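You operate a simulated robot arm through the tools that you are given. There is no shell and no other tool. Be economical: measure what you need, move in short steps, check, and stop when the job is done.

The job below is to be done with a simulated two-armed robot. You get a single attempt, and the scene is never put back.

## Task
Wipe up the spill on the top of the test bench with the bench cloth and put it back.

The check looks at the end state, three seconds after you hand in, the way a careful person would. Anything else that was tipped, shoved, dropped, spilled or broken makes it a failure. Flat cloth is picked up by pressing the open fingertips on it (5 to 10 N) and closing them slowly along it; thin cloth reads only 2 to 8 mm in the jaws.

## Robot
Two 7-joint arms with two-finger parallel grippers on one trunk, on a base that drives. Base frame: it is fixed to the floor where the robot stands at the start and does not move with it; the origin is under the middle of the robot, x ahead of it, y to its left, z up; the surface under the hand at the start is at about z = 920. Readings come in mm, rad, newtons and seconds.
The left shoulder is at the start at [-82, 119, 851], the right one opposite. With the tool pointing down near the work surface each hand reaches from about 100 to 560 mm from the robot's upright axis, wherever it stands, measured 20 degrees to its own side. Payload 3.43 kg a hand.
The TCP of each hand is the grasp point between the finger pads, 30 mm short of the fingertips. In the tool frame z runs along the fingers and y along their closing line. Largest opening 94 mm; finger width 28, thickness 10; the body of the gripper, 50 by 96 mm, starts 55 mm behind the TCP.
Orientation is told as [roll, pitch, yaw] about the base's x, y, z axes, in that order, counted from this pose: with the fingers straight down and closing along the base's y, the tool's x points along the base's -x, its y along +y and its z along -z.

## Interface
- The arms move only by the tool drive_tool. It takes "left_commands", "right_commands" or both (then of equal length, played together; a hand with none holds still); each is a list of rows, each an object of numbers (a shift or turn left out is 0, a gripper value left out holds the last): "grip": the closure, from 0 (fully open) to 1 (shut); "x", "y", "z": the shift along the tool's x, y, z in mm; "rx", "ry", "rz": the turn, a rotation vector about the tool's x, y, z in rad. In form: [{"grip": .., "x": .., "y": .., "z": .., "rx": .., "ry": .., "rz": ..}, ...]. A call has 1 to 10 rows; each row is the pose to reach, as a shift and turn from the pose commanded when the call began, along the tool's axes at that moment. A row lasts 0.2 s, in which the tool goes at most 50 mm and 0.15 rad; a call with a longer step from one row to the next is refused whole, and so is a gripper value outside its range. A pose out of reach is approached as far as the arm can. The call stops where the force on the tool passes 40 N (or 10 N more than at its start, if that is more) or the arm is blocked; 0.2 s more then pass. Each finger travels about 153 mm/s and halts on what it meets, pressing with about 30 N; the grip force reading is that of the motor and also rises with nothing between the fingers. The clock runs only during rows and for 0.2 s after the last one: add rows that repeat a pose to give the fingers time. The reply holds the time, the measured pose of the TCP, the force on the tool along the base axes, the opening and the grip force, in the units named above and with some noise, with the torque about the TCP (base axes, N m) and any sound that the robot's microphone picked up.
- Cameras (640 x 400 px; columns grow to the right, rows downward): "scene" is now at [28, 31.7, 1571.9]; the picture's right is [0.47, -0.88, 0.00], its down [-0.65, -0.35, -0.68] and it looks along [0.60, 0.32, -0.74] (base axes); focal length 296 px, centre (320, 200). "left" rides on the left gripper at [76, -14, -102] in its tool frame; the picture's right is [0.18, 0.98, 0.00], its down [-0.75, 0.14, -0.64] and it looks along [-0.63, 0.12, 0.77] (tool axes); focal length 243 px, centre (320, 200). "right" rides on the right gripper at [76, 14, -102] in its tool frame; the picture's right is [-0.18, 0.98, 0.00], its down [-0.75, -0.14, -0.64] and it looks along [-0.63, -0.12, 0.77] (tool axes); focal length 243 px, centre (320, 200). There is no depth. A picture from a camera that has moved, and an enlarged one, comes with that camera's place and axes in the base frame and with its lens. The place of the scene camera against the robot may be out by one fixed shift of up to 18 mm in any direction.
- grab_frame(camera): a new picture of that camera. The clock stands still meanwhile.
- slide_trunk(by): slides the trunk up (or, below 0, down) by that many mm; the arms and the scene camera ride with it, the base frame stays. It gives what a move gives, with no picture.
- steer(legs): drives the robot by 1 to 6 legs, each [ahead, left, turn to the left] in mm, mm and rad, along the robot's own axes; the way and the turn of a leg run together, so that a leg with both is an arc; at most 1500 mm and 3.142 rad a leg. The arms and the cameras ride along, it lands a little off, and it stops where it bumps. It gives what a move gives.
- pan_tilt(pan, tilt): turns the head with the scene camera to pan (to the left, within 2.496 rad either way) and tilt (down, from -0.506 to 1.204), counted from straight ahead of the robot. It gives what a move gives.
- close_up(camera, box): a new picture of the part [left, top, right, bottom] of that camera's present view, enlarged. The clock stands still meanwhile.
- sign_off(): hands the job in; it is judged then, once.

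Go step by step. Nothing tells you exact positions but the pictures and the camera data: compare them with the known pose of the tool, close in by small moves and look again before you grip or let go. The budget is 120 turns and 108 pictures, counting those below and the enlarged ones. Unless the task says otherwise, let go and move clear before handing in, and close with one line.

The tools are called after "Call:" by a JSON object that holds its "fn" and its "kwargs". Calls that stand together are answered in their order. drive_tool: Moves the arms, as the interface text tells. Its arguments: {"type":"object","properties":{"left_commands":{"type":"array"},"right_commands":{"type":"array"}},"required":[]} The other tools are called the same way: slide_trunk (by) slides the trunk up or down; steer (legs) drives the base; pan_tilt (pan, tilt) turns the head that bears the scene camera; grab_frame (camera) takes a picture; close_up (camera, box) takes an enlarged picture of a part of a camera's view; sign_off () hands the job in.

At the start:

```text
time_s: 0.0
left_tool_pos: [265.0, 394.5, 1138.8]
left_orientation: [-0.001, -0.001, 0.0]
left_force: [-0.1, -0.2, -0.5]
left_ft_torque: [-0.01, 0.01, 0.01]
left_width: 94.0
left_grasp_force: 0.0
right_tool_pos: [296.7, 23.8, 1127.2]
right_orientation: [0.001, 0.0, -0.001]
right_force: [0.2, -0.3, -0.4]
right_ft_torque: [0.04, -0.01, -0.01]
right_width: 94.1
right_grasp_force: 0.0
trunk travel left (down, up): [-275.0, 60.0]
robot x, y, heading: [2.7, 2.0, 0.002]
head pan, tilt: [0.492, 0.826]
```

scene: 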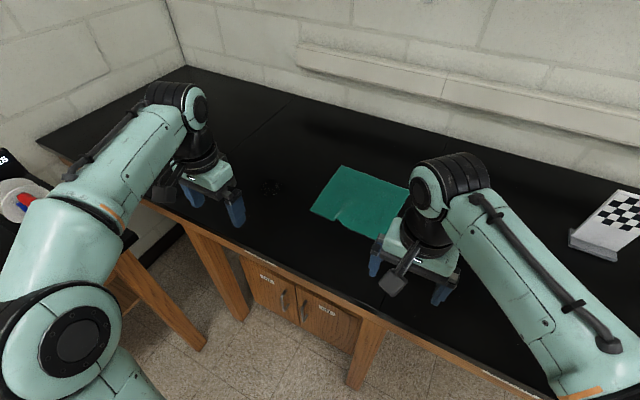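
right: 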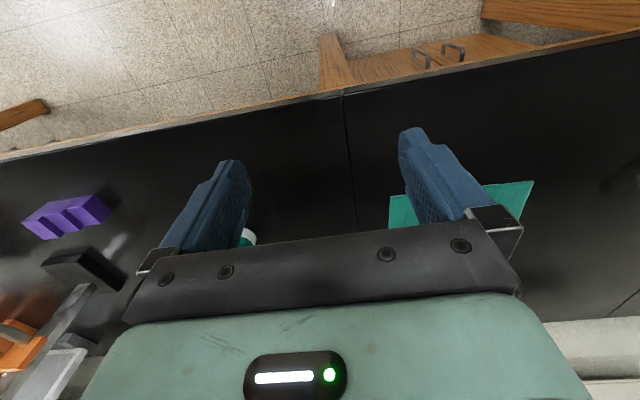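
left: 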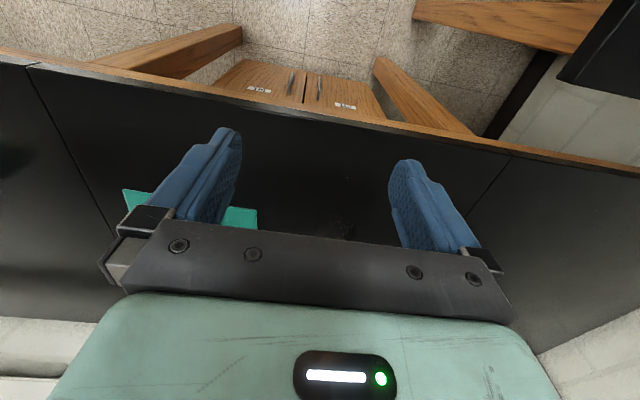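

I see the green cloth on the black bench and a dark patch near pixel (270,187) that could be the spill. I'll look closer at both and pan the head to look elsewhere.

Call:
{"fn": "close_up", "kwargs": {"camera": "scene", "box": [220, 140, 420, 265]}}

Call:
{"fn": "close_up", "kwargs": {"camera": "left", "box": [220, 120, 420, 245]}}

Call:
{"fn": "pan_tilt", "kwargs": {"pan": -0.5, "tilt": 0.75}}

Call:
{"fn": "grab_frame", "kwargs": {"camera": "scene"}}

```text
3.20 times, centred on (320, 202) of scene
camera zoom: at [28.0, 31.7, 1571.9], right [0.47, -0.88, 0.0], down [-0.65, -0.35, -0.68], along [0.6, 0.32, -0.74], focal length 947 px, centre (320, 192)
```

zoom: 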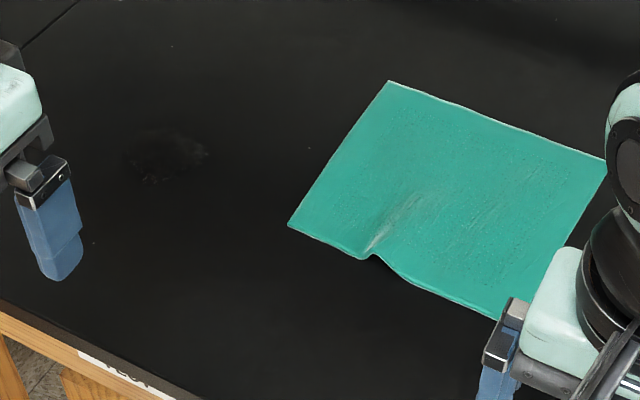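

```text
3.20 times, centred on (320, 182) of left
camera zoom: at [189.8, 379.5, 1240.0], right [-0.18, 0.98, 0.0], down [0.75, 0.14, 0.64], along [0.63, 0.12, -0.77], focal length 776 px, centre (320, 256)
```

zoom: 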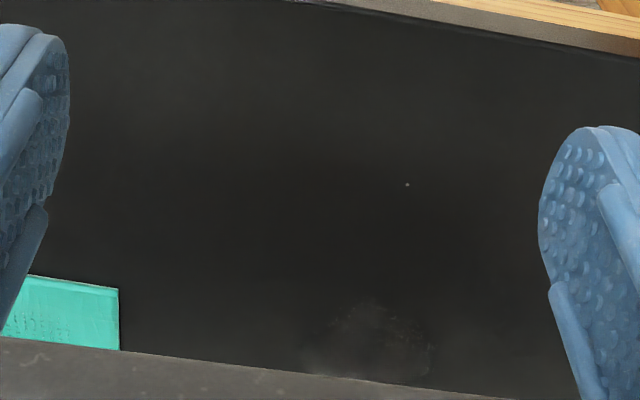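

```text
time_s: 1.3
left_tool_pos: [263.9, 393.2, 1137.9]
left_orientation: [0.001, -0.001, -0.001]
left_force: [-0.8, -0.9, 0.3]
left_ft_torque: [0.0, 0.0, -0.02]
left_width: 94.2
left_grasp_force: 0.1
right_tool_pos: [296.4, 24.5, 1126.7]
right_orientation: [-0.001, -0.001, 0.0]
right_force: [-0.2, 0.0, -0.3]
right_ft_torque: [0.01, 0.01, -0.01]
right_width: 93.9
right_grasp_force: 0.0
trunk travel left (down, up): [-275.0, 60.0]
robot x, y, heading: [-0.2, -0.2, 0.002]
head pan, tilt: [-0.499, 0.75]
```

```text
102 pictures are left
camera scene: at [30.9, -45.4, 1578.1], right [-0.48, -0.88, 0.0], down [-0.6, 0.33, -0.73], along [0.64, -0.35, -0.68], focal length 296 px, centre (320, 200)
```

scene: 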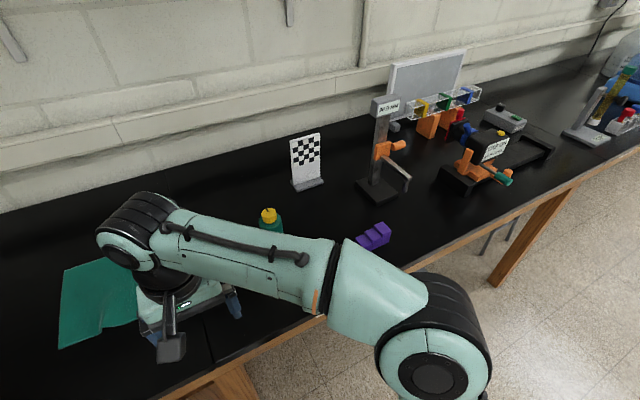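

The spill looks like a faint dull patch near (525, 468), and the cloth covers x 500–727, y 105–325 with a small ruck at its near edge around (510, 234). Next I'll check the left side and the floor clearance before driving nearer.

Call:
{"fn": "pan_tilt", "kwargs": {"pan": 0.6, "tilt": 1.2}}

Call:
{"fn": "grab_frame", "kwargs": {"camera": "scene"}}

Call:
{"fn": "pan_tilt", "kwargs": {"pan": 1.1, "tilt": 0.7}}

Call:
{"fn": "grab_frame", "kwargs": {"camera": "scene"}}

```text
time_s: 2.6
left_tool_pos: [265.2, 394.4, 1137.3]
left_orientation: [0.0, 0.0, 0.0]
left_force: [0.0, 0.4, 0.0]
left_ft_torque: [-0.01, 0.03, 0.03]
left_width: 93.9
left_grasp_force: 0.1
right_tool_pos: [294.8, 23.5, 1126.3]
right_orientation: [-0.001, 0.0, 0.0]
right_force: [0.0, -0.1, 0.2]
right_ft_torque: [-0.01, -0.02, 0.03]
right_width: 94.0
right_grasp_force: 0.0
trunk travel left (down, up): [-275.0, 60.0]
robot x, y, heading: [-0.0, -1.0, 0.002]
head pan, tilt: [0.6, 1.201]
```

```text
101 pictures are left
camera scene: at [4.3, 25.7, 1546.4], right [0.56, -0.83, 0.0], down [-0.77, -0.53, -0.36], along [0.3, 0.2, -0.93], focal length 296 px, centre (320, 200)
```

scene: 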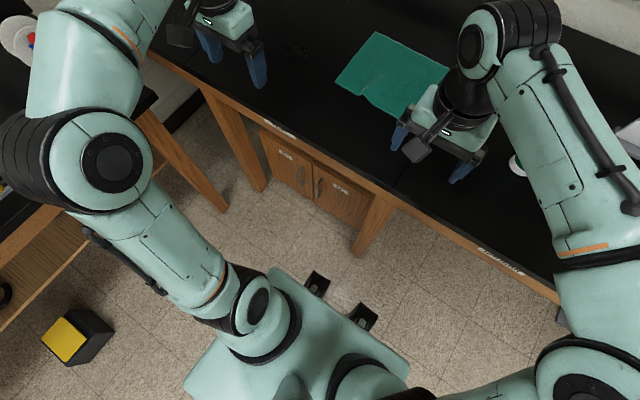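

```text
time_s: 3.5
left_tool_pos: [265.6, 393.6, 1137.1]
left_orientation: [0.0, 0.0, 0.0]
left_force: [0.4, -0.2, -0.2]
left_ft_torque: [-0.03, 0.0, -0.01]
left_width: 94.1
left_grasp_force: 0.0
right_tool_pos: [295.7, 23.2, 1126.1]
right_orientation: [-0.002, 0.001, 0.0]
right_force: [-0.4, -0.4, 0.6]
right_ft_torque: [-0.01, -0.01, -0.02]
right_width: 93.9
right_grasp_force: 0.1
trunk travel left (down, up): [-275.0, 60.0]
robot x, y, heading: [-1.6, 0.9, 0.003]
head pan, tilt: [1.1, 0.7]
```

```text
100 pictures are left
camera scene: at [-3.2, 69.8, 1582.3], right [0.89, -0.45, 0.0], down [-0.29, -0.57, -0.76], along [0.35, 0.68, -0.64], focal length 296 px, centre (320, 200)
```

scene: 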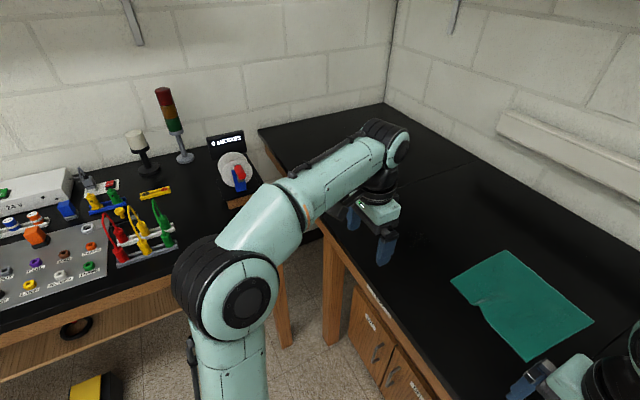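

The floor ahead is clear and the left table stays beyond about y=700. I'll tuck the right hand to its side, then drive about 100 ahead and 120 left in small legs.

Call:
{"fn": "drive_tool", "kwargs": {"right_commands": [{"y": -40, "x": 15}, {"y": -80, "x": 30}, {"y": -120, "x": 45}, {"y": -150, "x": 60}]}}

Call:
{"fn": "steer", "kwargs": {"legs": [[0, 120, 0], [90, 0, 0]]}}

Call:
{"fn": "pan_tilt", "kwargs": {"pan": 0.35, "tilt": 0.85}}

Call:
{"fn": "grab_frame", "kwargs": {"camera": "scene"}}

Call:
{"fn": "grab_frame", "kwargs": {"camera": "left"}}

```text
time_s: 4.5
left_tool_pos: [264.8, 393.0, 1138.5]
left_orientation: [0.0, 0.001, 0.002]
left_force: [-0.2, 0.4, 1.3]
left_ft_torque: [0.02, 0.01, 0.03]
left_width: 94.2
left_grasp_force: 0.0
right_tool_pos: [236.4, -127.5, 1126.8]
right_orientation: [-0.001, -0.002, 0.001]
right_force: [-0.5, -0.4, -0.2]
right_ft_torque: [0.04, -0.02, -0.01]
right_width: 93.8
right_grasp_force: 0.0
trunk travel left (down, up): [-275.0, 60.0]
robot x, y, heading: [-3.1, 0.4, -0.003]
head pan, tilt: [1.1, 0.7]
```

```text
time_s: 7.0
left_tool_pos: [313.7, 520.3, 1138.4]
left_orientation: [-0.002, 0.0, 0.007]
left_force: [-0.2, 0.0, -0.5]
left_ft_torque: [0.01, -0.04, 0.0]
left_width: 94.1
left_grasp_force: 0.1
right_tool_pos: [289.0, -0.5, 1127.6]
right_orientation: [0.001, -0.005, 0.008]
right_force: [-0.5, -0.2, 0.4]
right_ft_torque: [0.01, -0.05, 0.03]
right_width: 93.9
right_grasp_force: 0.1
trunk travel left (down, up): [-275.0, 60.0]
robot x, y, heading: [49.1, 125.5, 0.008]
head pan, tilt: [1.1, 0.7]
stopped in leg 2: the robot was blocked; the commanded pose is now the measured one
```

```text
time_s: 8.1
left_tool_pos: [316.8, 519.5, 1138.2]
left_orientation: [0.0, 0.0, 0.006]
left_force: [-0.4, 0.1, -0.5]
left_ft_torque: [0.0, -0.01, 0.02]
left_width: 93.9
left_grasp_force: 0.0
right_tool_pos: [292.2, -0.5, 1126.9]
right_orientation: [0.001, 0.0, 0.008]
right_force: [-1.9, -0.7, 0.1]
right_ft_torque: [0.01, 0.04, 0.0]
right_width: 93.9
right_grasp_force: 0.1
trunk travel left (down, up): [-275.0, 60.0]
robot x, y, heading: [53.7, 124.1, 0.009]
head pan, tilt: [0.351, 0.85]
```

```text
99 pictures are left
camera scene: at [85.6, 146.2, 1570.1], right [0.35, -0.94, 0.0], down [-0.7, -0.26, -0.66], along [0.62, 0.23, -0.75], focal length 296 px, centre (320, 200)
```

scene: 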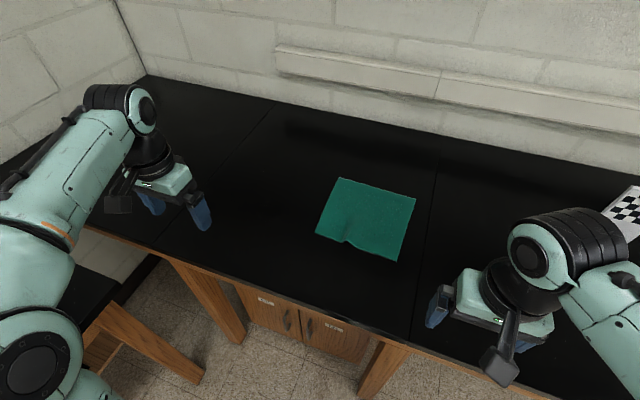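

```text
98 pictures are left
camera left: at [241.6, 505.6, 1239.7], right [-0.19, 0.98, 0.0], down [0.75, 0.15, 0.64], along [0.63, 0.12, -0.77], focal length 243 px, centre (320, 200)
```

left: 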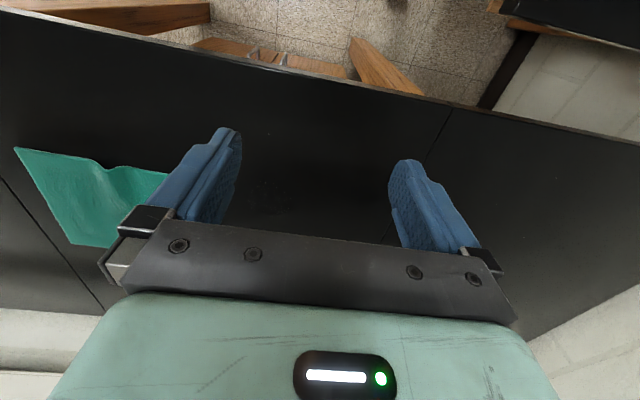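

The base bumped at x≈54, so I'll back off a little. The spill is at the edge of reach, so I'll check the left side's clearance before shifting further left and raising the trunk.

Call:
{"fn": "steer", "kwargs": {"legs": [[-8, 0, 0]]}}

Call:
{"fn": "pan_tilt", "kwargs": {"pan": 1.3, "tilt": 0.95}}

Call:
{"fn": "grab_frame", "kwargs": {"camera": "scene"}}

```text
time_s: 8.9
left_tool_pos: [308.7, 520.2, 1136.7]
left_orientation: [0.001, 0.002, 0.006]
left_force: [0.1, -0.5, 0.4]
left_ft_torque: [-0.01, -0.02, -0.02]
left_width: 94.1
left_grasp_force: 0.0
right_tool_pos: [283.6, -0.9, 1127.3]
right_orientation: [-0.001, 0.001, 0.008]
right_force: [0.1, 0.0, -0.5]
right_ft_torque: [-0.01, -0.02, 0.0]
right_width: 94.0
right_grasp_force: 0.0
trunk travel left (down, up): [-275.0, 60.0]
robot x, y, heading: [45.1, 125.9, 0.005]
head pan, tilt: [0.351, 0.85]
```

```text
time_s: 10.1
left_tool_pos: [307.3, 519.9, 1137.1]
left_orientation: [0.001, 0.0, 0.006]
left_force: [-0.4, 0.8, 0.3]
left_ft_torque: [0.0, 0.04, 0.0]
left_width: 94.1
left_grasp_force: 0.1
right_tool_pos: [283.4, -0.4, 1126.7]
right_orientation: [-0.001, 0.0, 0.008]
right_force: [-0.1, 0.2, 0.4]
right_ft_torque: [-0.01, -0.01, 0.0]
right_width: 94.0
right_grasp_force: 0.0
trunk travel left (down, up): [-275.0, 60.0]
robot x, y, heading: [43.9, 124.7, 0.006]
head pan, tilt: [1.3, 0.949]
```

```text
97 pictures are left
camera scene: at [23.4, 188.9, 1562.6], right [0.97, -0.26, 0.0], down [-0.21, -0.78, -0.58], along [0.15, 0.56, -0.81], focal length 296 px, centre (320, 200)
```

scene: 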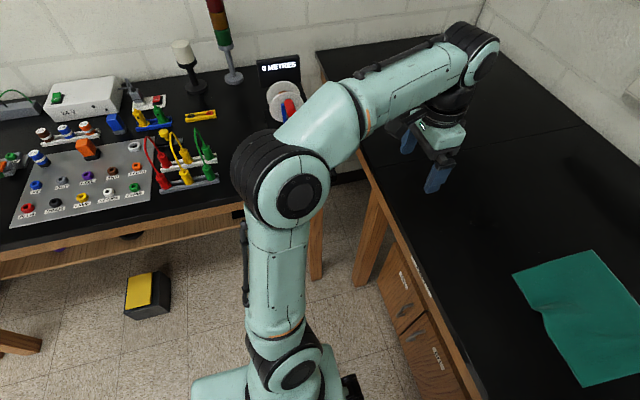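

The elbow clears the left table, and stretching the arm will draw it inward. I'll raise the trunk, then move the left hand forward over the spill at a height to test its reach.

Call:
{"fn": "slide_trunk", "kwargs": {"by": 58}}

Call:
{"fn": "drive_tool", "kwargs": {"left_commands": [{"x": -40, "y": -10, "z": 15}, {"x": -80, "y": -20, "z": 30}, {"x": -120, "y": -30, "z": 45}, {"x": -160, "y": -40, "z": 60}, {"x": -190, "y": -50, "z": 80}]}}

Call:
{"fn": "grab_frame", "kwargs": {"camera": "scene"}}

Call:
{"fn": "grab_frame", "kwargs": {"camera": "left"}}

```text
time_s: 11.1
left_tool_pos: [307.2, 521.5, 1196.2]
left_orientation: [-0.003, 0.001, 0.006]
left_force: [-0.3, -0.4, -0.3]
left_ft_torque: [0.0, 0.02, 0.0]
left_width: 94.1
left_grasp_force: 0.1
right_tool_pos: [283.1, 0.6, 1184.9]
right_orientation: [0.001, 0.0, 0.007]
right_force: [0.4, 0.4, 1.0]
right_ft_torque: [0.0, -0.03, 0.0]
right_width: 94.1
right_grasp_force: 0.0
trunk travel left (down, up): [-333.0, 2.0]
robot x, y, heading: [48.4, 124.2, 0.004]
head pan, tilt: [1.3, 0.949]
```

```text
time_s: 12.3
left_tool_pos: [501.1, 470.0, 1115.4]
left_orientation: [-0.001, 0.002, 0.007]
left_force: [0.4, 0.7, -0.7]
left_ft_torque: [-0.01, -0.01, -0.02]
left_width: 94.0
left_grasp_force: 0.1
right_tool_pos: [284.4, 0.6, 1184.4]
right_orientation: [0.0, 0.0, 0.007]
right_force: [-0.1, -0.5, -0.5]
right_ft_torque: [-0.05, -0.03, 0.01]
right_width: 94.0
right_grasp_force: 0.1
trunk travel left (down, up): [-333.0, 2.0]
robot x, y, heading: [47.4, 123.0, 0.01]
head pan, tilt: [1.3, 0.949]
```

```text
96 pictures are left
camera scene: at [23.2, 188.8, 1624.1], right [0.97, -0.26, 0.0], down [-0.21, -0.79, -0.58], along [0.15, 0.56, -0.81], focal length 296 px, centre (320, 200)
```

scene: 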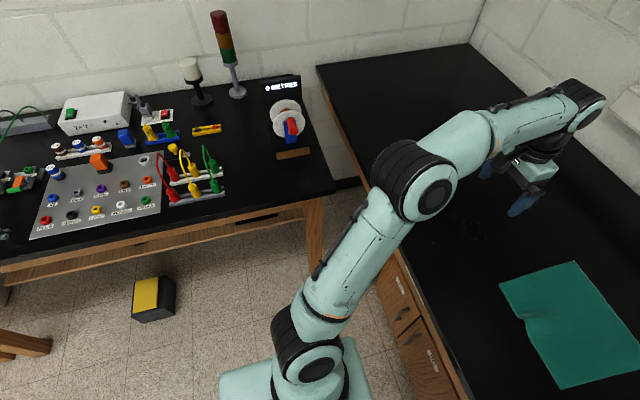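

```text
95 pictures are left
camera left: at [426.4, 455.1, 1217.9], right [-0.19, 0.98, 0.0], down [0.75, 0.15, 0.64], along [0.63, 0.12, -0.77], focal length 243 px, centre (320, 200)
```

left: 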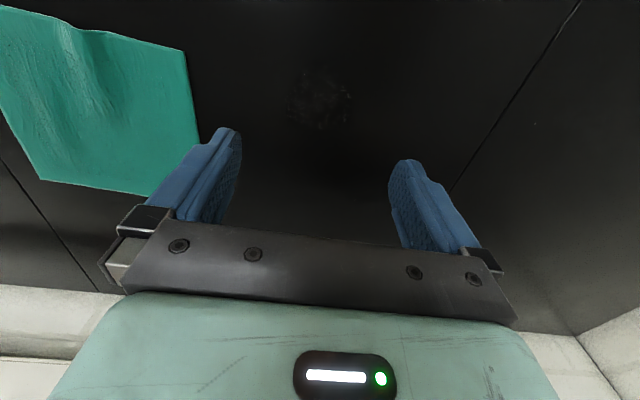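

The arm reaches easily here and the spill shows near (519, 472). I'll zoom in for its extents and for the cloth's exact edges.

Call:
{"fn": "close_up", "kwargs": {"camera": "left", "box": [220, 40, 420, 165]}}

Call:
{"fn": "close_up", "kwargs": {"camera": "left", "box": [0, 0, 320, 200]}}

Call:
{"fn": "pan_tilt", "kwargs": {"pan": 0.35, "tilt": 0.85}}

Call:
{"fn": "close_up", "kwargs": {"camera": "scene", "box": [180, 120, 500, 320]}}

```text
3.20 times, centred on (320, 102) of left
camera zoom: at [426.4, 455.1, 1217.9], right [-0.19, 0.98, 0.0], down [0.75, 0.15, 0.64], along [0.63, 0.12, -0.77], focal length 776 px, centre (320, 512)
```

zoom: 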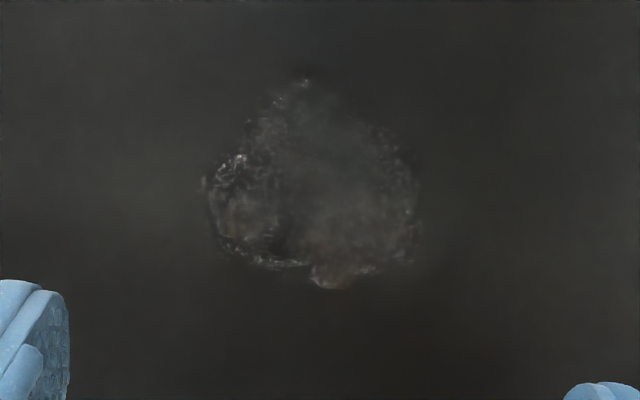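

```text
2.00 times, centred on (160, 100) of left
camera zoom: at [426.4, 455.1, 1217.9], right [-0.19, 0.98, 0.0], down [0.75, 0.15, 0.64], along [0.63, 0.12, -0.77], focal length 485 px, centre (640, 400)
```

zoom: 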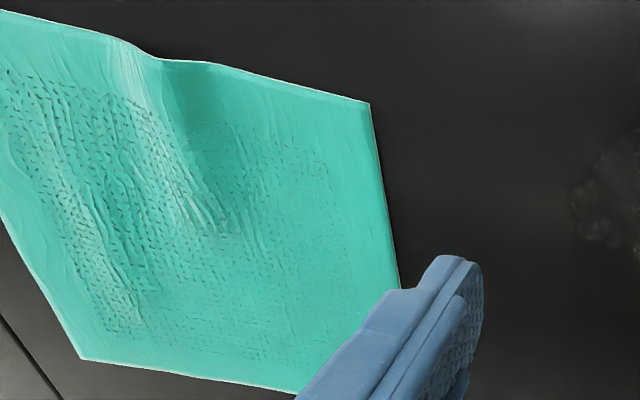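

```text
time_s: 13.5
left_tool_pos: [501.4, 470.2, 1116.1]
left_orientation: [0.001, 0.0, 0.007]
left_force: [-0.2, 0.4, 0.4]
left_ft_torque: [0.01, 0.0, -0.01]
left_width: 94.0
left_grasp_force: 0.1
right_tool_pos: [283.4, 0.1, 1184.7]
right_orientation: [0.001, 0.0, 0.007]
right_force: [1.2, -0.3, -0.1]
right_ft_torque: [0.0, 0.0, 0.01]
right_width: 94.0
right_grasp_force: 0.2
trunk travel left (down, up): [-333.0, 2.0]
robot x, y, heading: [45.3, 122.2, 0.007]
head pan, tilt: [0.351, 0.85]
```

```text
2.00 times, centred on (340, 220) of scene
camera zoom: at [76.7, 146.2, 1631.6], right [0.35, -0.94, 0.0], down [-0.7, -0.26, -0.66], along [0.62, 0.23, -0.75], focal length 592 px, centre (280, 160)
```

zoom: 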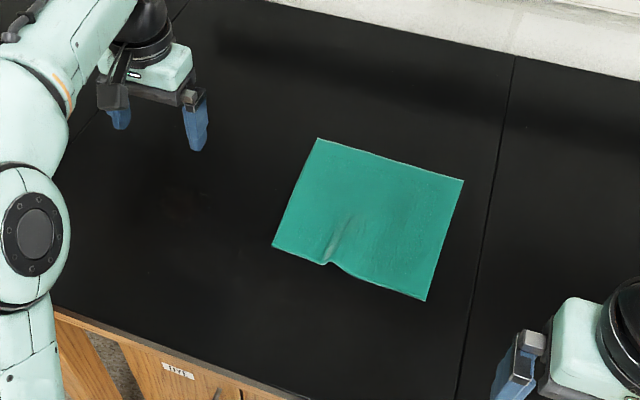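

The spill covers about x 482–556, y 428–508. The cloth covers about x 497–713, y 108–322, and the ruck at the near edge (around y 222) is a natural place to pinch. I'll move the left hand above it and look.

Call:
{"fn": "drive_tool", "kwargs": {"left_commands": [{"y": -45, "x": -3, "grip": 0.2}, {"y": -90, "x": -6}, {"y": -135, "x": -9}, {"y": -180, "x": -12}, {"y": -220, "x": -14}, {"y": -246, "x": -15}, {"y": -246, "x": -15, "z": 40}, {"y": -246, "x": -15, "z": 80}, {"y": -246, "x": -15, "z": 110}]}}

Call:
{"fn": "grab_frame", "kwargs": {"camera": "scene"}}

Call:
{"fn": "grab_frame", "kwargs": {"camera": "left"}}

```text
time_s: 15.5
left_tool_pos: [518.9, 226.1, 1005.0]
left_orientation: [-0.001, 0.0, 0.009]
left_force: [-0.7, 1.3, 0.3]
left_ft_torque: [0.01, 0.01, -0.02]
left_width: 75.2
left_grasp_force: 0.0
right_tool_pos: [283.4, 0.1, 1184.3]
right_orientation: [0.001, -0.002, 0.006]
right_force: [-0.1, -1.2, 0.0]
right_ft_torque: [0.03, -0.02, -0.03]
right_width: 94.0
right_grasp_force: 0.0
trunk travel left (down, up): [-333.0, 2.0]
robot x, y, heading: [48.6, 124.8, 0.005]
head pan, tilt: [0.351, 0.85]
```

```text
91 pictures are left
camera scene: at [77.0, 146.1, 1631.6], right [0.35, -0.94, 0.0], down [-0.7, -0.26, -0.66], along [0.62, 0.23, -0.75], focal length 296 px, centre (320, 200)
```

scene: 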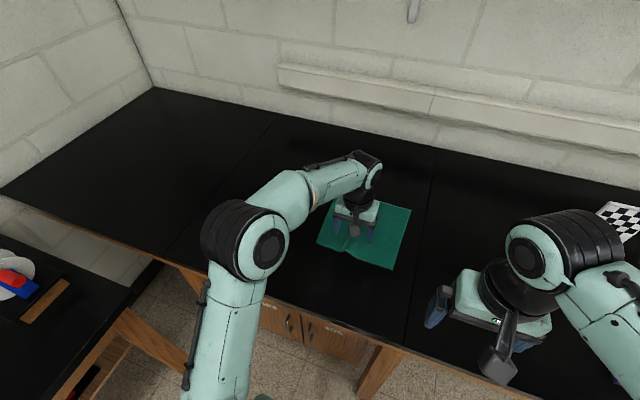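

```text
90 pictures are left
camera left: at [443.4, 211.9, 1107.9], right [-0.19, 0.98, 0.0], down [0.75, 0.15, 0.64], along [0.63, 0.12, -0.77], focal length 243 px, centre (320, 200)
```

left: 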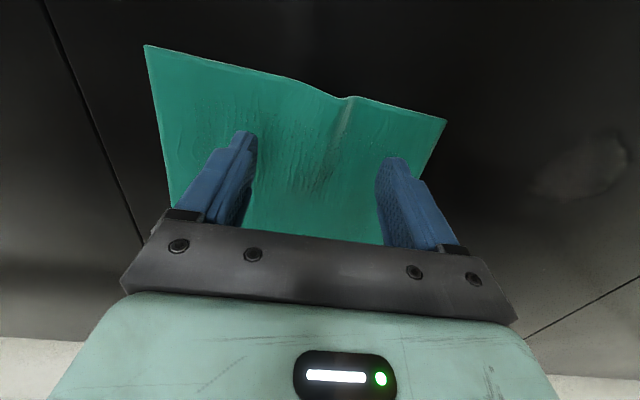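

The ruck crest lies at y≈238 and the near edge at x≈497. I'll centre on the ruck with the fingers about 10–15 mm inside the edge and go down close to the cloth.

Call:
{"fn": "drive_tool", "kwargs": {"left_commands": [{"y": 13, "x": 6, "z": 15}, {"y": 13, "x": 6, "z": 30}, {"y": 13, "x": 6, "z": 45}]}}

Call:
{"fn": "grab_frame", "kwargs": {"camera": "left"}}

```text
time_s: 16.3
left_tool_pos: [511.0, 238.6, 961.0]
left_orientation: [0.0, 0.001, 0.006]
left_force: [-0.2, 0.4, -0.2]
left_ft_torque: [-0.04, -0.03, 0.01]
left_width: 75.2
left_grasp_force: 0.1
right_tool_pos: [284.5, -0.0, 1184.2]
right_orientation: [0.001, -0.001, 0.007]
right_force: [-0.3, 0.2, -0.1]
right_ft_torque: [-0.01, 0.05, -0.03]
right_width: 94.0
right_grasp_force: 0.0
trunk travel left (down, up): [-333.0, 2.0]
robot x, y, heading: [45.7, 126.7, 0.006]
head pan, tilt: [0.351, 0.85]
```

```text
89 pictures are left
camera left: at [435.7, 224.3, 1063.1], right [-0.19, 0.98, 0.0], down [0.75, 0.15, 0.64], along [0.63, 0.12, -0.77], focal length 243 px, centre (320, 200)
```

left: 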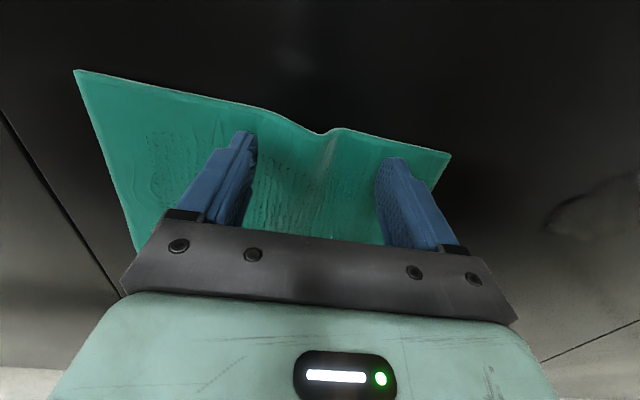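

The ruck sits midway between the fingers. Now I'll go down in small steps until there is contact.

Call:
{"fn": "drive_tool", "kwargs": {"left_commands": [{"z": 3}, {"z": 6}, {"z": 8}]}}

```text
time_s: 17.1
left_tool_pos: [511.0, 239.2, 953.9]
left_orientation: [-0.001, -0.004, 0.008]
left_force: [0.0, 0.7, 8.5]
left_ft_torque: [0.0, 0.01, 0.02]
left_width: 75.0
left_grasp_force: 0.0
right_tool_pos: [283.1, 0.1, 1185.0]
right_orientation: [0.0, -0.002, 0.008]
right_force: [-0.8, -0.3, 0.0]
right_ft_torque: [0.02, -0.01, -0.01]
right_width: 94.1
right_grasp_force: 0.0
trunk travel left (down, up): [-333.0, 2.0]
robot x, y, heading: [47.3, 123.2, 0.001]
head pan, tilt: [0.351, 0.85]
```

Contact reads 8.5 N, which is inside the advised 5–10 N. I'll close slowly along the cloth.

Call:
{"fn": "drive_tool", "kwargs": {"left_commands": [{"grip": 0.27}, {"grip": 0.34}, {"grip": 0.41}, {"grip": 0.48}, {"grip": 0.55}]}}

Call:
{"fn": "drive_tool", "kwargs": {"left_commands": [{"grip": 0.62}, {"grip": 0.69}, {"grip": 0.76}, {"grip": 0.83}, {"grip": 0.9}, {"grip": 0.96}, {"grip": 1.0}, {"grip": 1.0}]}}

Call:
{"fn": "grab_frame", "kwargs": {"camera": "left"}}

```text
time_s: 18.3
left_tool_pos: [509.2, 238.2, 953.6]
left_orientation: [-0.003, -0.002, 0.007]
left_force: [1.0, 0.2, 16.2]
left_ft_torque: [0.01, -0.03, -0.01]
left_width: 39.7
left_grasp_force: 0.1
right_tool_pos: [283.3, -0.5, 1185.1]
right_orientation: [0.0, -0.002, 0.006]
right_force: [0.2, -0.5, 1.3]
right_ft_torque: [0.0, 0.01, 0.02]
right_width: 93.9
right_grasp_force: 0.0
trunk travel left (down, up): [-333.0, 2.0]
robot x, y, heading: [43.8, 124.3, 0.01]
head pan, tilt: [0.351, 0.85]
```

```text
time_s: 20.1
left_tool_pos: [509.6, 238.9, 953.7]
left_orientation: [0.0, -0.002, 0.008]
left_force: [1.5, 2.4, 19.5]
left_ft_torque: [0.12, -0.05, 0.03]
left_width: 15.4
left_grasp_force: 29.9
right_tool_pos: [282.7, -0.3, 1185.2]
right_orientation: [0.0, 0.0, 0.006]
right_force: [-0.2, 0.0, -0.8]
right_ft_torque: [0.01, -0.01, 0.02]
right_width: 94.1
right_grasp_force: 0.1
trunk travel left (down, up): [-333.0, 2.0]
robot x, y, heading: [45.3, 125.9, 0.004]
head pan, tilt: [0.351, 0.85]
```

```text
88 pictures are left
camera left: at [434.0, 224.6, 1055.4], right [-0.19, 0.98, 0.0], down [0.75, 0.15, 0.64], along [0.63, 0.12, -0.77], focal length 243 px, centre (320, 200)
```

left: 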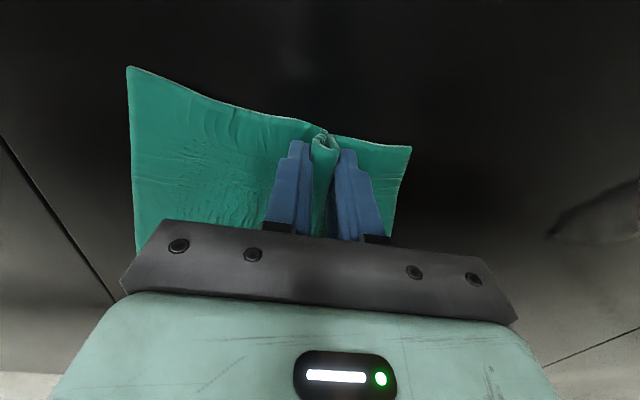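

A bunch of cloth is gripped (15 mm fold, 30 N). I'll lift 15 mm and pull it left toward the spill, checking partway.

Call:
{"fn": "drive_tool", "kwargs": {"left_commands": [{"z": -8}, {"z": -18}, {"z": -18, "y": 20}, {"z": -18, "y": 45}, {"z": -18, "y": 70}, {"z": -18, "y": 95}, {"z": -18, "y": 120}]}}

Call:
{"fn": "grab_frame", "kwargs": {"camera": "scene"}}

Call:
{"fn": "grab_frame", "kwargs": {"camera": "left"}}

```text
time_s: 21.7
left_tool_pos: [508.9, 361.4, 968.9]
left_orientation: [-0.002, 0.002, 0.007]
left_force: [0.6, 0.0, -0.6]
left_ft_torque: [-0.01, 0.04, -0.01]
left_width: 13.9
left_grasp_force: 30.0
right_tool_pos: [283.3, -0.5, 1183.0]
right_orientation: [0.0, 0.001, 0.006]
right_force: [0.0, -0.4, -0.3]
right_ft_torque: [-0.02, 0.0, 0.02]
right_width: 94.0
right_grasp_force: 0.1
trunk travel left (down, up): [-333.0, 2.0]
robot x, y, heading: [46.2, 125.9, 0.005]
head pan, tilt: [0.351, 0.85]
```

```text
87 pictures are left
camera scene: at [76.8, 146.7, 1631.6], right [0.35, -0.94, 0.0], down [-0.7, -0.26, -0.66], along [0.62, 0.23, -0.75], focal length 296 px, centre (320, 200)
```

scene: 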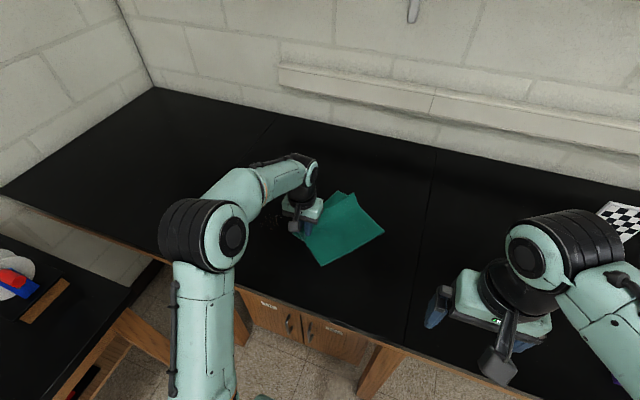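

```text
86 pictures are left
camera left: at [433.0, 346.3, 1071.4], right [-0.19, 0.98, 0.0], down [0.75, 0.15, 0.64], along [0.63, 0.12, -0.77], focal length 243 px, centre (320, 200)
```

left: 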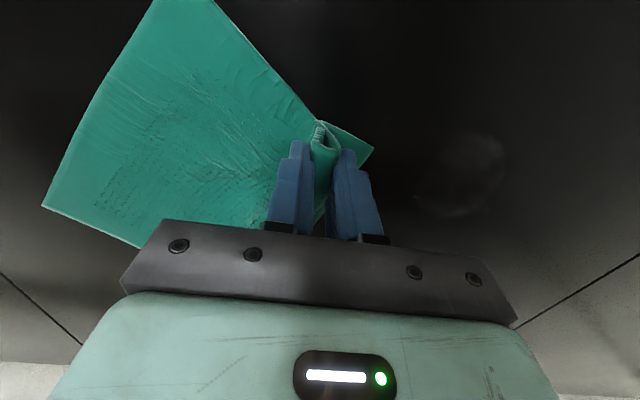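

The cloth follows, trailing to the right and slightly turned. I'll bring it to the spill's right edge and press it down there.

Call:
{"fn": "drive_tool", "kwargs": {"left_commands": [{"y": 20, "x": -2}, {"y": 40, "x": -5}, {"y": 55, "x": -8}, {"y": 55, "x": -8, "z": 8}, {"y": 55, "x": -8, "z": 13}, {"y": 55, "x": -8, "z": 16}]}}

```text
time_s: 23.1
left_tool_pos: [516.2, 413.9, 955.8]
left_orientation: [-0.001, -0.004, 0.008]
left_force: [0.1, 1.9, 11.9]
left_ft_torque: [0.04, -0.04, 0.0]
left_width: 13.9
left_grasp_force: 29.8
right_tool_pos: [283.8, -1.8, 1185.7]
right_orientation: [0.001, -0.002, 0.006]
right_force: [0.9, 0.5, 0.1]
right_ft_torque: [-0.01, -0.01, 0.0]
right_width: 93.7
right_grasp_force: 0.1
trunk travel left (down, up): [-333.0, 2.0]
robot x, y, heading: [43.2, 124.5, 0.002]
head pan, tilt: [0.351, 0.85]
```

Contact is about 12 N. Now I'll wipe with strokes across the spill.

Call:
{"fn": "drive_tool", "kwargs": {"left_commands": [{"y": 25}, {"y": 50}, {"y": 75}, {"y": 100}, {"y": 100, "x": 18}, {"y": 75, "x": 18}, {"y": 50, "x": 18}, {"y": 25, "x": 18}, {"y": 5, "x": 18}, {"y": 5, "x": 32}]}}

Call:
{"fn": "grab_frame", "kwargs": {"camera": "left"}}

Call:
{"fn": "grab_frame", "kwargs": {"camera": "scene"}}

```text
time_s: 25.3
left_tool_pos: [488.7, 414.7, 954.9]
left_orientation: [-0.002, -0.003, 0.003]
left_force: [7.9, -0.1, 15.9]
left_ft_torque: [-0.11, -0.31, 0.01]
left_width: 14.3
left_grasp_force: 29.9
right_tool_pos: [283.9, -1.8, 1184.4]
right_orientation: [0.0, -0.001, 0.006]
right_force: [-0.6, -0.4, 0.4]
right_ft_torque: [0.03, 0.03, 0.01]
right_width: 94.1
right_grasp_force: 0.0
trunk travel left (down, up): [-333.0, 2.0]
robot x, y, heading: [48.7, 125.4, 0.009]
head pan, tilt: [0.351, 0.85]
```

```text
85 pictures are left
camera left: at [411.3, 401.0, 1057.6], right [-0.19, 0.98, 0.0], down [0.75, 0.15, 0.64], along [0.63, 0.12, -0.77], focal length 243 px, centre (320, 200)
```

left: 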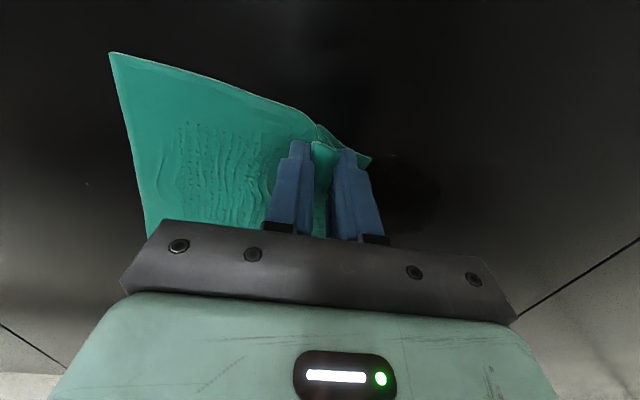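

```text
84 pictures are left
camera scene: at [76.7, 144.9, 1631.6], right [0.35, -0.94, 0.0], down [-0.7, -0.26, -0.66], along [0.62, 0.23, -0.75], focal length 296 px, centre (320, 200)
```

scene: 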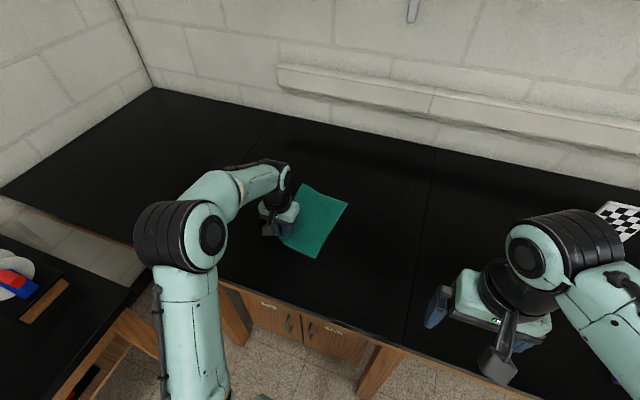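

The first strokes are done and the cloth is holding well. I'll continue with the near side and then the far side.

Call:
{"fn": "drive_tool", "kwargs": {"left_commands": [{"y": 25}, {"y": 50}, {"y": 75}, {"y": 100}, {"y": 100, "x": -25}, {"y": 100, "x": -48}, {"y": 75, "x": -48}, {"y": 50, "x": -48}, {"y": 25, "x": -48}, {"y": 5, "x": -48}]}}

Call:
{"fn": "drive_tool", "kwargs": {"left_commands": [{"x": -18}, {"y": 25, "x": -18}, {"y": 50, "x": -18}, {"y": 75, "x": -18}, {"y": 100, "x": -18}, {"y": 100, "x": 18}, {"y": 75, "x": 18}, {"y": 50, "x": 18}, {"y": 25, "x": 18}, {"y": 0, "x": 18}]}}

Call:
{"fn": "grab_frame", "kwargs": {"camera": "left"}}

```text
time_s: 27.5
left_tool_pos: [533.1, 422.8, 956.1]
left_orientation: [0.001, 0.0, 0.007]
left_force: [1.0, 5.8, 16.0]
left_ft_torque: [0.12, -0.06, 0.03]
left_width: 13.9
left_grasp_force: 29.7
right_tool_pos: [283.6, -0.5, 1185.2]
right_orientation: [0.0, 0.0, 0.007]
right_force: [-0.7, 0.1, -0.2]
right_ft_torque: [-0.01, 0.03, 0.01]
right_width: 94.1
right_grasp_force: 0.0
trunk travel left (down, up): [-333.0, 2.0]
robot x, y, heading: [47.1, 122.7, 0.006]
head pan, tilt: [0.351, 0.85]
```

```text
time_s: 29.7
left_tool_pos: [515.7, 422.2, 955.7]
left_orientation: [-0.001, 0.002, 0.008]
left_force: [0.2, 7.2, 17.6]
left_ft_torque: [0.1, -0.02, 0.04]
left_width: 13.6
left_grasp_force: 30.1
right_tool_pos: [284.0, -0.8, 1184.5]
right_orientation: [0.0, -0.003, 0.007]
right_force: [0.5, 0.1, -0.6]
right_ft_torque: [0.0, 0.01, -0.03]
right_width: 94.1
right_grasp_force: 0.1
trunk travel left (down, up): [-333.0, 2.0]
robot x, y, heading: [45.8, 126.9, 0.005]
head pan, tilt: [0.351, 0.85]
```

```text
83 pictures are left
camera left: at [439.5, 408.1, 1057.6], right [-0.19, 0.98, 0.0], down [0.75, 0.15, 0.64], along [0.63, 0.12, -0.77], focal length 243 px, centre (320, 200)
```

left: 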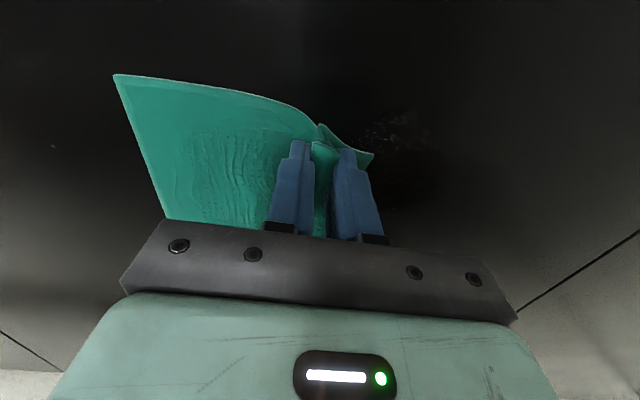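

Some residue still shows right of the fingers. I'll lift slightly, move right and look.

Call:
{"fn": "drive_tool", "kwargs": {"left_commands": [{"z": -12}, {"z": -40, "y": -30}, {"z": -75, "y": -60}, {"z": -110, "y": -80}]}}

Call:
{"fn": "grab_frame", "kwargs": {"camera": "left"}}

Call:
{"fn": "close_up", "kwargs": {"camera": "left", "box": [340, 40, 540, 165]}}

Call:
{"fn": "close_up", "kwargs": {"camera": "scene", "box": [200, 160, 360, 260]}}

```text
time_s: 30.7
left_tool_pos: [515.3, 342.6, 1063.6]
left_orientation: [0.0, 0.001, 0.008]
left_force: [0.0, 0.6, 0.5]
left_ft_torque: [0.02, -0.02, 0.0]
left_width: 14.2
left_grasp_force: 30.4
right_tool_pos: [283.8, -0.5, 1184.9]
right_orientation: [0.002, 0.0, 0.006]
right_force: [0.2, 0.5, 0.0]
right_ft_torque: [-0.01, 0.01, 0.01]
right_width: 93.8
right_grasp_force: 0.1
trunk travel left (down, up): [-333.0, 2.0]
robot x, y, heading: [46.8, 124.6, 0.013]
head pan, tilt: [0.351, 0.85]
```

```text
82 pictures are left
camera left: at [439.9, 328.4, 1166.8], right [-0.19, 0.98, 0.0], down [0.75, 0.15, 0.64], along [0.63, 0.12, -0.77], focal length 243 px, centre (320, 200)
```

left: 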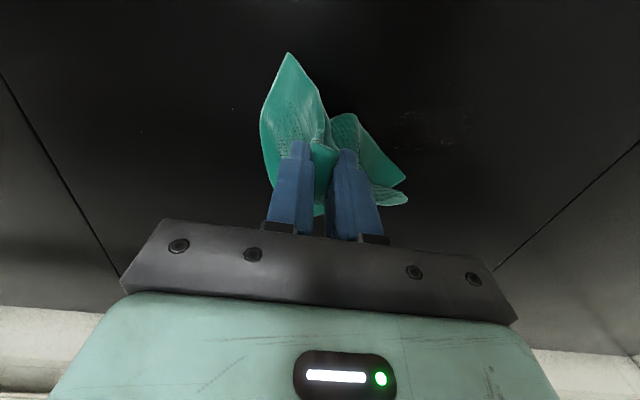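

```text
3.20 times, centred on (440, 102) of left
camera zoom: at [439.9, 328.4, 1166.8], right [-0.19, 0.98, 0.0], down [0.75, 0.15, 0.64], along [0.63, 0.12, -0.77], focal length 776 px, centre (-64, 512)
```

zoom: 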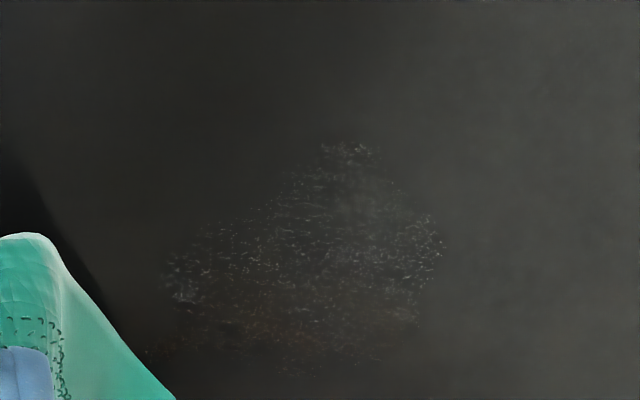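

```text
4.00 times, centred on (280, 210) of scene
camera zoom: at [76.6, 145.5, 1631.6], right [0.35, -0.94, 0.0], down [-0.7, -0.26, -0.66], along [0.62, 0.23, -0.75], focal length 1184 px, centre (480, 160)
```

zoom: 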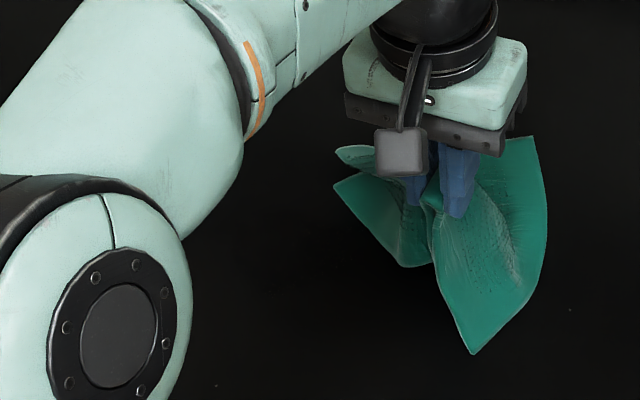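

The spill is thinner but a film remains over its whole area, about x 479–553, y 420–504. I'll lower the cloth again and do denser passes.

Call:
{"fn": "drive_tool", "kwargs": {"left_commands": [{"z": 40, "y": -10}, {"z": 75, "y": -10}, {"z": 92, "y": 10, "x": 10}, {"z": 95, "y": 40, "x": 20}, {"z": 95, "y": 62, "x": 36}, {"z": 103, "y": 66, "x": 38}, {"z": 107, "y": 66, "x": 38}, {"z": 107, "y": 66, "x": 38}]}}

Call:
{"fn": "grab_frame", "kwargs": {"camera": "left"}}

```text
time_s: 32.5
left_tool_pos: [475.5, 407.9, 960.9]
left_orientation: [0.001, -0.008, 0.006]
left_force: [1.7, -2.1, 32.6]
left_ft_torque: [-0.24, -0.41, -0.03]
left_width: 14.4
left_grasp_force: 30.2
right_tool_pos: [283.0, -2.7, 1184.7]
right_orientation: [0.001, -0.001, 0.01]
right_force: [0.2, 0.2, -0.7]
right_ft_torque: [0.01, -0.02, 0.04]
right_width: 93.8
right_grasp_force: 0.1
trunk travel left (down, up): [-333.0, 2.0]
robot x, y, heading: [49.0, 124.9, 0.001]
head pan, tilt: [0.351, 0.85]
```

```text
79 pictures are left
camera left: at [400.1, 392.4, 1062.2], right [-0.19, 0.98, 0.0], down [0.75, 0.15, 0.65], along [0.64, 0.12, -0.76], focal length 243 px, centre (320, 200)
```

left: 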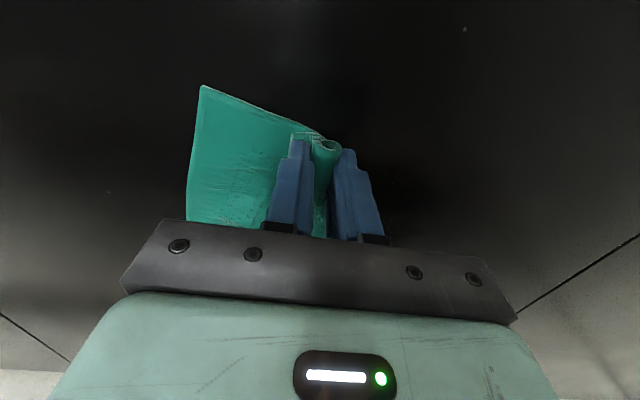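

The cloth is folded under the fingers, which gives a good pad, but 33 N is firm. I'll ease up by 3 mm and wipe along y in adjacent lanes.

Call:
{"fn": "drive_tool", "kwargs": {"left_commands": [{"z": -3}, {"z": -3, "y": 28}, {"z": -3, "y": 56}, {"z": -3, "y": 84}, {"z": -3, "y": 112}, {"z": -3, "y": 112, "x": -14}, {"z": -3, "y": 84, "x": -14}, {"z": -3, "y": 56, "x": -14}, {"z": -3, "y": 28, "x": -14}, {"z": -3, "y": 0, "x": -14}]}}

Call:
{"fn": "drive_tool", "kwargs": {"left_commands": [{"x": -14}, {"y": 28, "x": -14}, {"y": 56, "x": -14}, {"y": 84, "x": -14}, {"y": 112, "x": -14}, {"y": 112, "x": -28}, {"y": 84, "x": -28}, {"y": 56, "x": -28}, {"y": 28, "x": -28}, {"y": 0, "x": -28}]}}

Call:
{"fn": "drive_tool", "kwargs": {"left_commands": [{"x": -14}, {"y": 28, "x": -14}, {"y": 56, "x": -14}, {"y": 84, "x": -14}, {"y": 112, "x": -14}, {"y": 112, "x": -28}, {"y": 84, "x": -28}, {"y": 56, "x": -28}, {"y": 28, "x": -28}, {"y": 0, "x": -28}]}}

Call:
{"fn": "drive_tool", "kwargs": {"left_commands": [{"x": -14}, {"y": 28, "x": -14}, {"y": 56, "x": -14}, {"y": 84, "x": -14}, {"y": 112, "x": -14}, {"y": 112, "x": 0}, {"y": 84, "x": 0}, {"y": 56, "x": 0}, {"y": 28, "x": 0}, {"y": 0, "x": 0}]}}

Call:
{"fn": "grab_frame", "kwargs": {"camera": "left"}}

```text
time_s: 34.7
left_tool_pos: [489.6, 408.7, 959.3]
left_orientation: [0.002, 0.002, 0.005]
left_force: [0.2, 4.2, 11.4]
left_ft_torque: [0.06, -0.09, 0.02]
left_width: 14.3
left_grasp_force: 30.1
right_tool_pos: [284.8, -0.6, 1185.1]
right_orientation: [0.002, 0.0, 0.007]
right_force: [-1.4, 0.5, -0.8]
right_ft_torque: [-0.01, -0.02, -0.02]
right_width: 94.0
right_grasp_force: 0.0
trunk travel left (down, up): [-333.0, 2.0]
robot x, y, heading: [48.8, 127.0, 0.014]
head pan, tilt: [0.351, 0.85]
```

```text
time_s: 36.9
left_tool_pos: [519.6, 408.2, 959.5]
left_orientation: [0.001, -0.002, 0.006]
left_force: [0.5, 3.2, 8.0]
left_ft_torque: [0.05, -0.12, 0.01]
left_width: 14.0
left_grasp_force: 29.6
right_tool_pos: [284.1, -1.6, 1184.5]
right_orientation: [0.0, 0.0, 0.007]
right_force: [0.2, 0.0, 1.0]
right_ft_torque: [0.02, 0.0, 0.02]
right_width: 93.8
right_grasp_force: 0.1
trunk travel left (down, up): [-333.0, 2.0]
robot x, y, heading: [44.2, 124.9, 0.008]
head pan, tilt: [0.351, 0.85]
```

```text
time_s: 39.1
left_tool_pos: [546.3, 407.2, 959.7]
left_orientation: [0.0, 0.0, 0.006]
left_force: [1.4, 2.2, 5.7]
left_ft_torque: [0.03, -0.02, 0.04]
left_width: 14.2
left_grasp_force: 30.1
right_tool_pos: [284.5, -0.6, 1186.1]
right_orientation: [0.0, 0.001, 0.006]
right_force: [0.0, -0.7, -0.6]
right_ft_torque: [0.01, -0.01, 0.01]
right_width: 94.0
right_grasp_force: 0.0
trunk travel left (down, up): [-333.0, 2.0]
robot x, y, heading: [45.5, 125.6, 0.006]
head pan, tilt: [0.351, 0.85]
```

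```text
time_s: 41.3
left_tool_pos: [544.6, 406.0, 962.8]
left_orientation: [0.001, -0.001, 0.007]
left_force: [-0.4, 2.0, 3.3]
left_ft_torque: [0.02, 0.0, 0.01]
left_width: 14.1
left_grasp_force: 30.0
right_tool_pos: [283.6, 0.1, 1184.0]
right_orientation: [0.0, 0.002, 0.006]
right_force: [0.7, -0.8, -0.1]
right_ft_torque: [-0.01, 0.02, 0.03]
right_width: 93.8
right_grasp_force: 0.0
trunk travel left (down, up): [-333.0, 2.0]
robot x, y, heading: [42.2, 122.3, 0.006]
head pan, tilt: [0.351, 0.85]
```

```text
78 pictures are left
camera left: at [469.2, 392.2, 1064.1], right [-0.19, 0.98, 0.0], down [0.75, 0.15, 0.64], along [0.63, 0.12, -0.77], focal length 243 px, centre (320, 200)
```

left: 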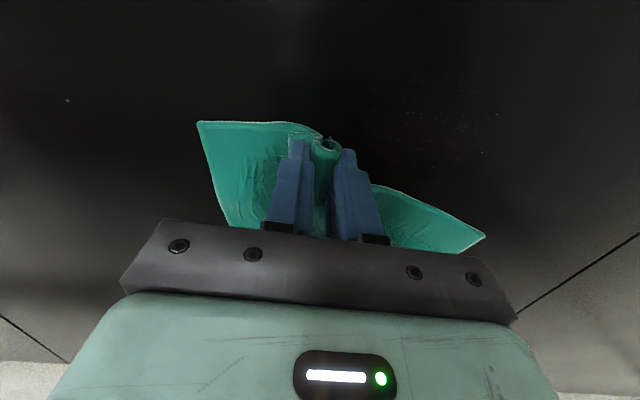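

It is fainter but specks remain near x 480–520, and the pressure had dropped. I'll press down a few mm more and go over the lanes again.

Call:
{"fn": "drive_tool", "kwargs": {"left_commands": [{"z": 3}, {"z": 6}, {"z": 6, "y": 28}, {"z": 6, "y": 56}, {"z": 6, "y": 84}, {"z": 6, "y": 108}, {"z": 6, "y": 108, "x": 10}, {"z": 6, "y": 74, "x": 10}, {"z": 6, "y": 40, "x": 10}, {"z": 6, "y": 5, "x": 10}]}}

Call:
{"fn": "drive_tool", "kwargs": {"left_commands": [{"x": 10}, {"y": 28, "x": 10}, {"y": 56, "x": 10}, {"y": 84, "x": 10}, {"y": 108, "x": 10}, {"y": 108, "x": 20}, {"y": 84, "x": 20}, {"y": 56, "x": 20}, {"y": 28, "x": 20}, {"y": 0, "x": 20}]}}

Call:
{"fn": "drive_tool", "kwargs": {"left_commands": [{"x": 10}, {"y": 28, "x": 10}, {"y": 56, "x": 10}, {"y": 84, "x": 10}, {"y": 108, "x": 10}, {"y": 108, "x": 20}, {"y": 84, "x": 20}, {"y": 56, "x": 20}, {"y": 28, "x": 20}, {"y": 0, "x": 20}]}}

Call:
{"fn": "drive_tool", "kwargs": {"left_commands": [{"x": 10}, {"y": 28, "x": 10}, {"y": 56, "x": 10}, {"y": 84, "x": 10}, {"y": 108, "x": 10}, {"y": 108, "x": 20}, {"y": 84, "x": 20}, {"y": 56, "x": 20}, {"y": 28, "x": 20}, {"y": 0, "x": 20}]}}

Call:
{"fn": "grab_frame", "kwargs": {"camera": "left"}}

```text
time_s: 43.5
left_tool_pos: [537.7, 416.2, 958.5]
left_orientation: [0.003, -0.009, 0.011]
left_force: [1.4, 11.1, 32.7]
left_ft_torque: [0.21, -0.28, 0.07]
left_width: 13.8
left_grasp_force: 29.7
right_tool_pos: [281.4, -0.1, 1185.0]
right_orientation: [0.0, -0.002, 0.006]
right_force: [0.6, 1.1, -0.2]
right_ft_torque: [-0.02, -0.02, 0.04]
right_width: 94.2
right_grasp_force: 0.2
trunk travel left (down, up): [-333.0, 2.0]
robot x, y, heading: [46.6, 126.6, 0.007]
head pan, tilt: [0.351, 0.85]
```

```text
time_s: 45.7
left_tool_pos: [517.3, 414.0, 957.5]
left_orientation: [0.003, -0.008, 0.007]
left_force: [-0.2, 11.2, 31.1]
left_ft_torque: [0.14, -0.23, 0.1]
left_width: 13.8
left_grasp_force: 30.5
right_tool_pos: [282.9, 0.3, 1184.5]
right_orientation: [0.002, -0.001, 0.006]
right_force: [-0.6, -0.2, -0.2]
right_ft_torque: [0.0, -0.01, -0.02]
right_width: 94.0
right_grasp_force: 0.0
trunk travel left (down, up): [-333.0, 2.0]
robot x, y, heading: [47.8, 126.9, 0.006]
head pan, tilt: [0.351, 0.85]
```

```text
time_s: 47.9
left_tool_pos: [495.4, 416.3, 958.4]
left_orientation: [0.002, -0.007, 0.01]
left_force: [0.6, 11.3, 33.6]
left_ft_torque: [0.14, -0.27, 0.08]
left_width: 13.8
left_grasp_force: 30.6
right_tool_pos: [283.0, -1.6, 1185.1]
right_orientation: [-0.001, -0.002, 0.007]
right_force: [-0.3, -0.1, -1.3]
right_ft_torque: [0.01, 0.01, -0.01]
right_width: 93.9
right_grasp_force: 0.2
trunk travel left (down, up): [-333.0, 2.0]
robot x, y, heading: [47.4, 124.3, 0.008]
head pan, tilt: [0.351, 0.85]
```

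```text
time_s: 50.1
left_tool_pos: [477.0, 415.2, 956.7]
left_orientation: [0.002, -0.008, 0.009]
left_force: [-0.4, 12.8, 36.2]
left_ft_torque: [0.14, -0.3, 0.1]
left_width: 13.8
left_grasp_force: 30.0
right_tool_pos: [281.3, -0.6, 1186.0]
right_orientation: [0.0, -0.002, 0.007]
right_force: [0.2, -0.5, -0.3]
right_ft_torque: [0.0, 0.0, 0.01]
right_width: 94.0
right_grasp_force: 0.1
trunk travel left (down, up): [-333.0, 2.0]
robot x, y, heading: [45.3, 126.8, 0.007]
head pan, tilt: [0.351, 0.85]
```

```text
77 pictures are left
camera left: at [400.8, 400.2, 1059.1], right [-0.19, 0.98, 0.0], down [0.75, 0.15, 0.65], along [0.64, 0.13, -0.76], focal length 243 px, centre (320, 200)
```

left: 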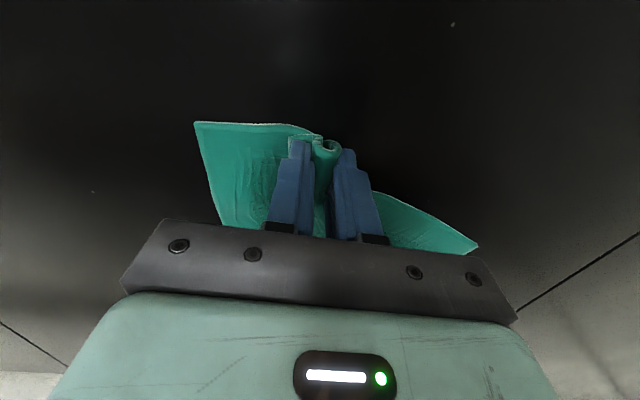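

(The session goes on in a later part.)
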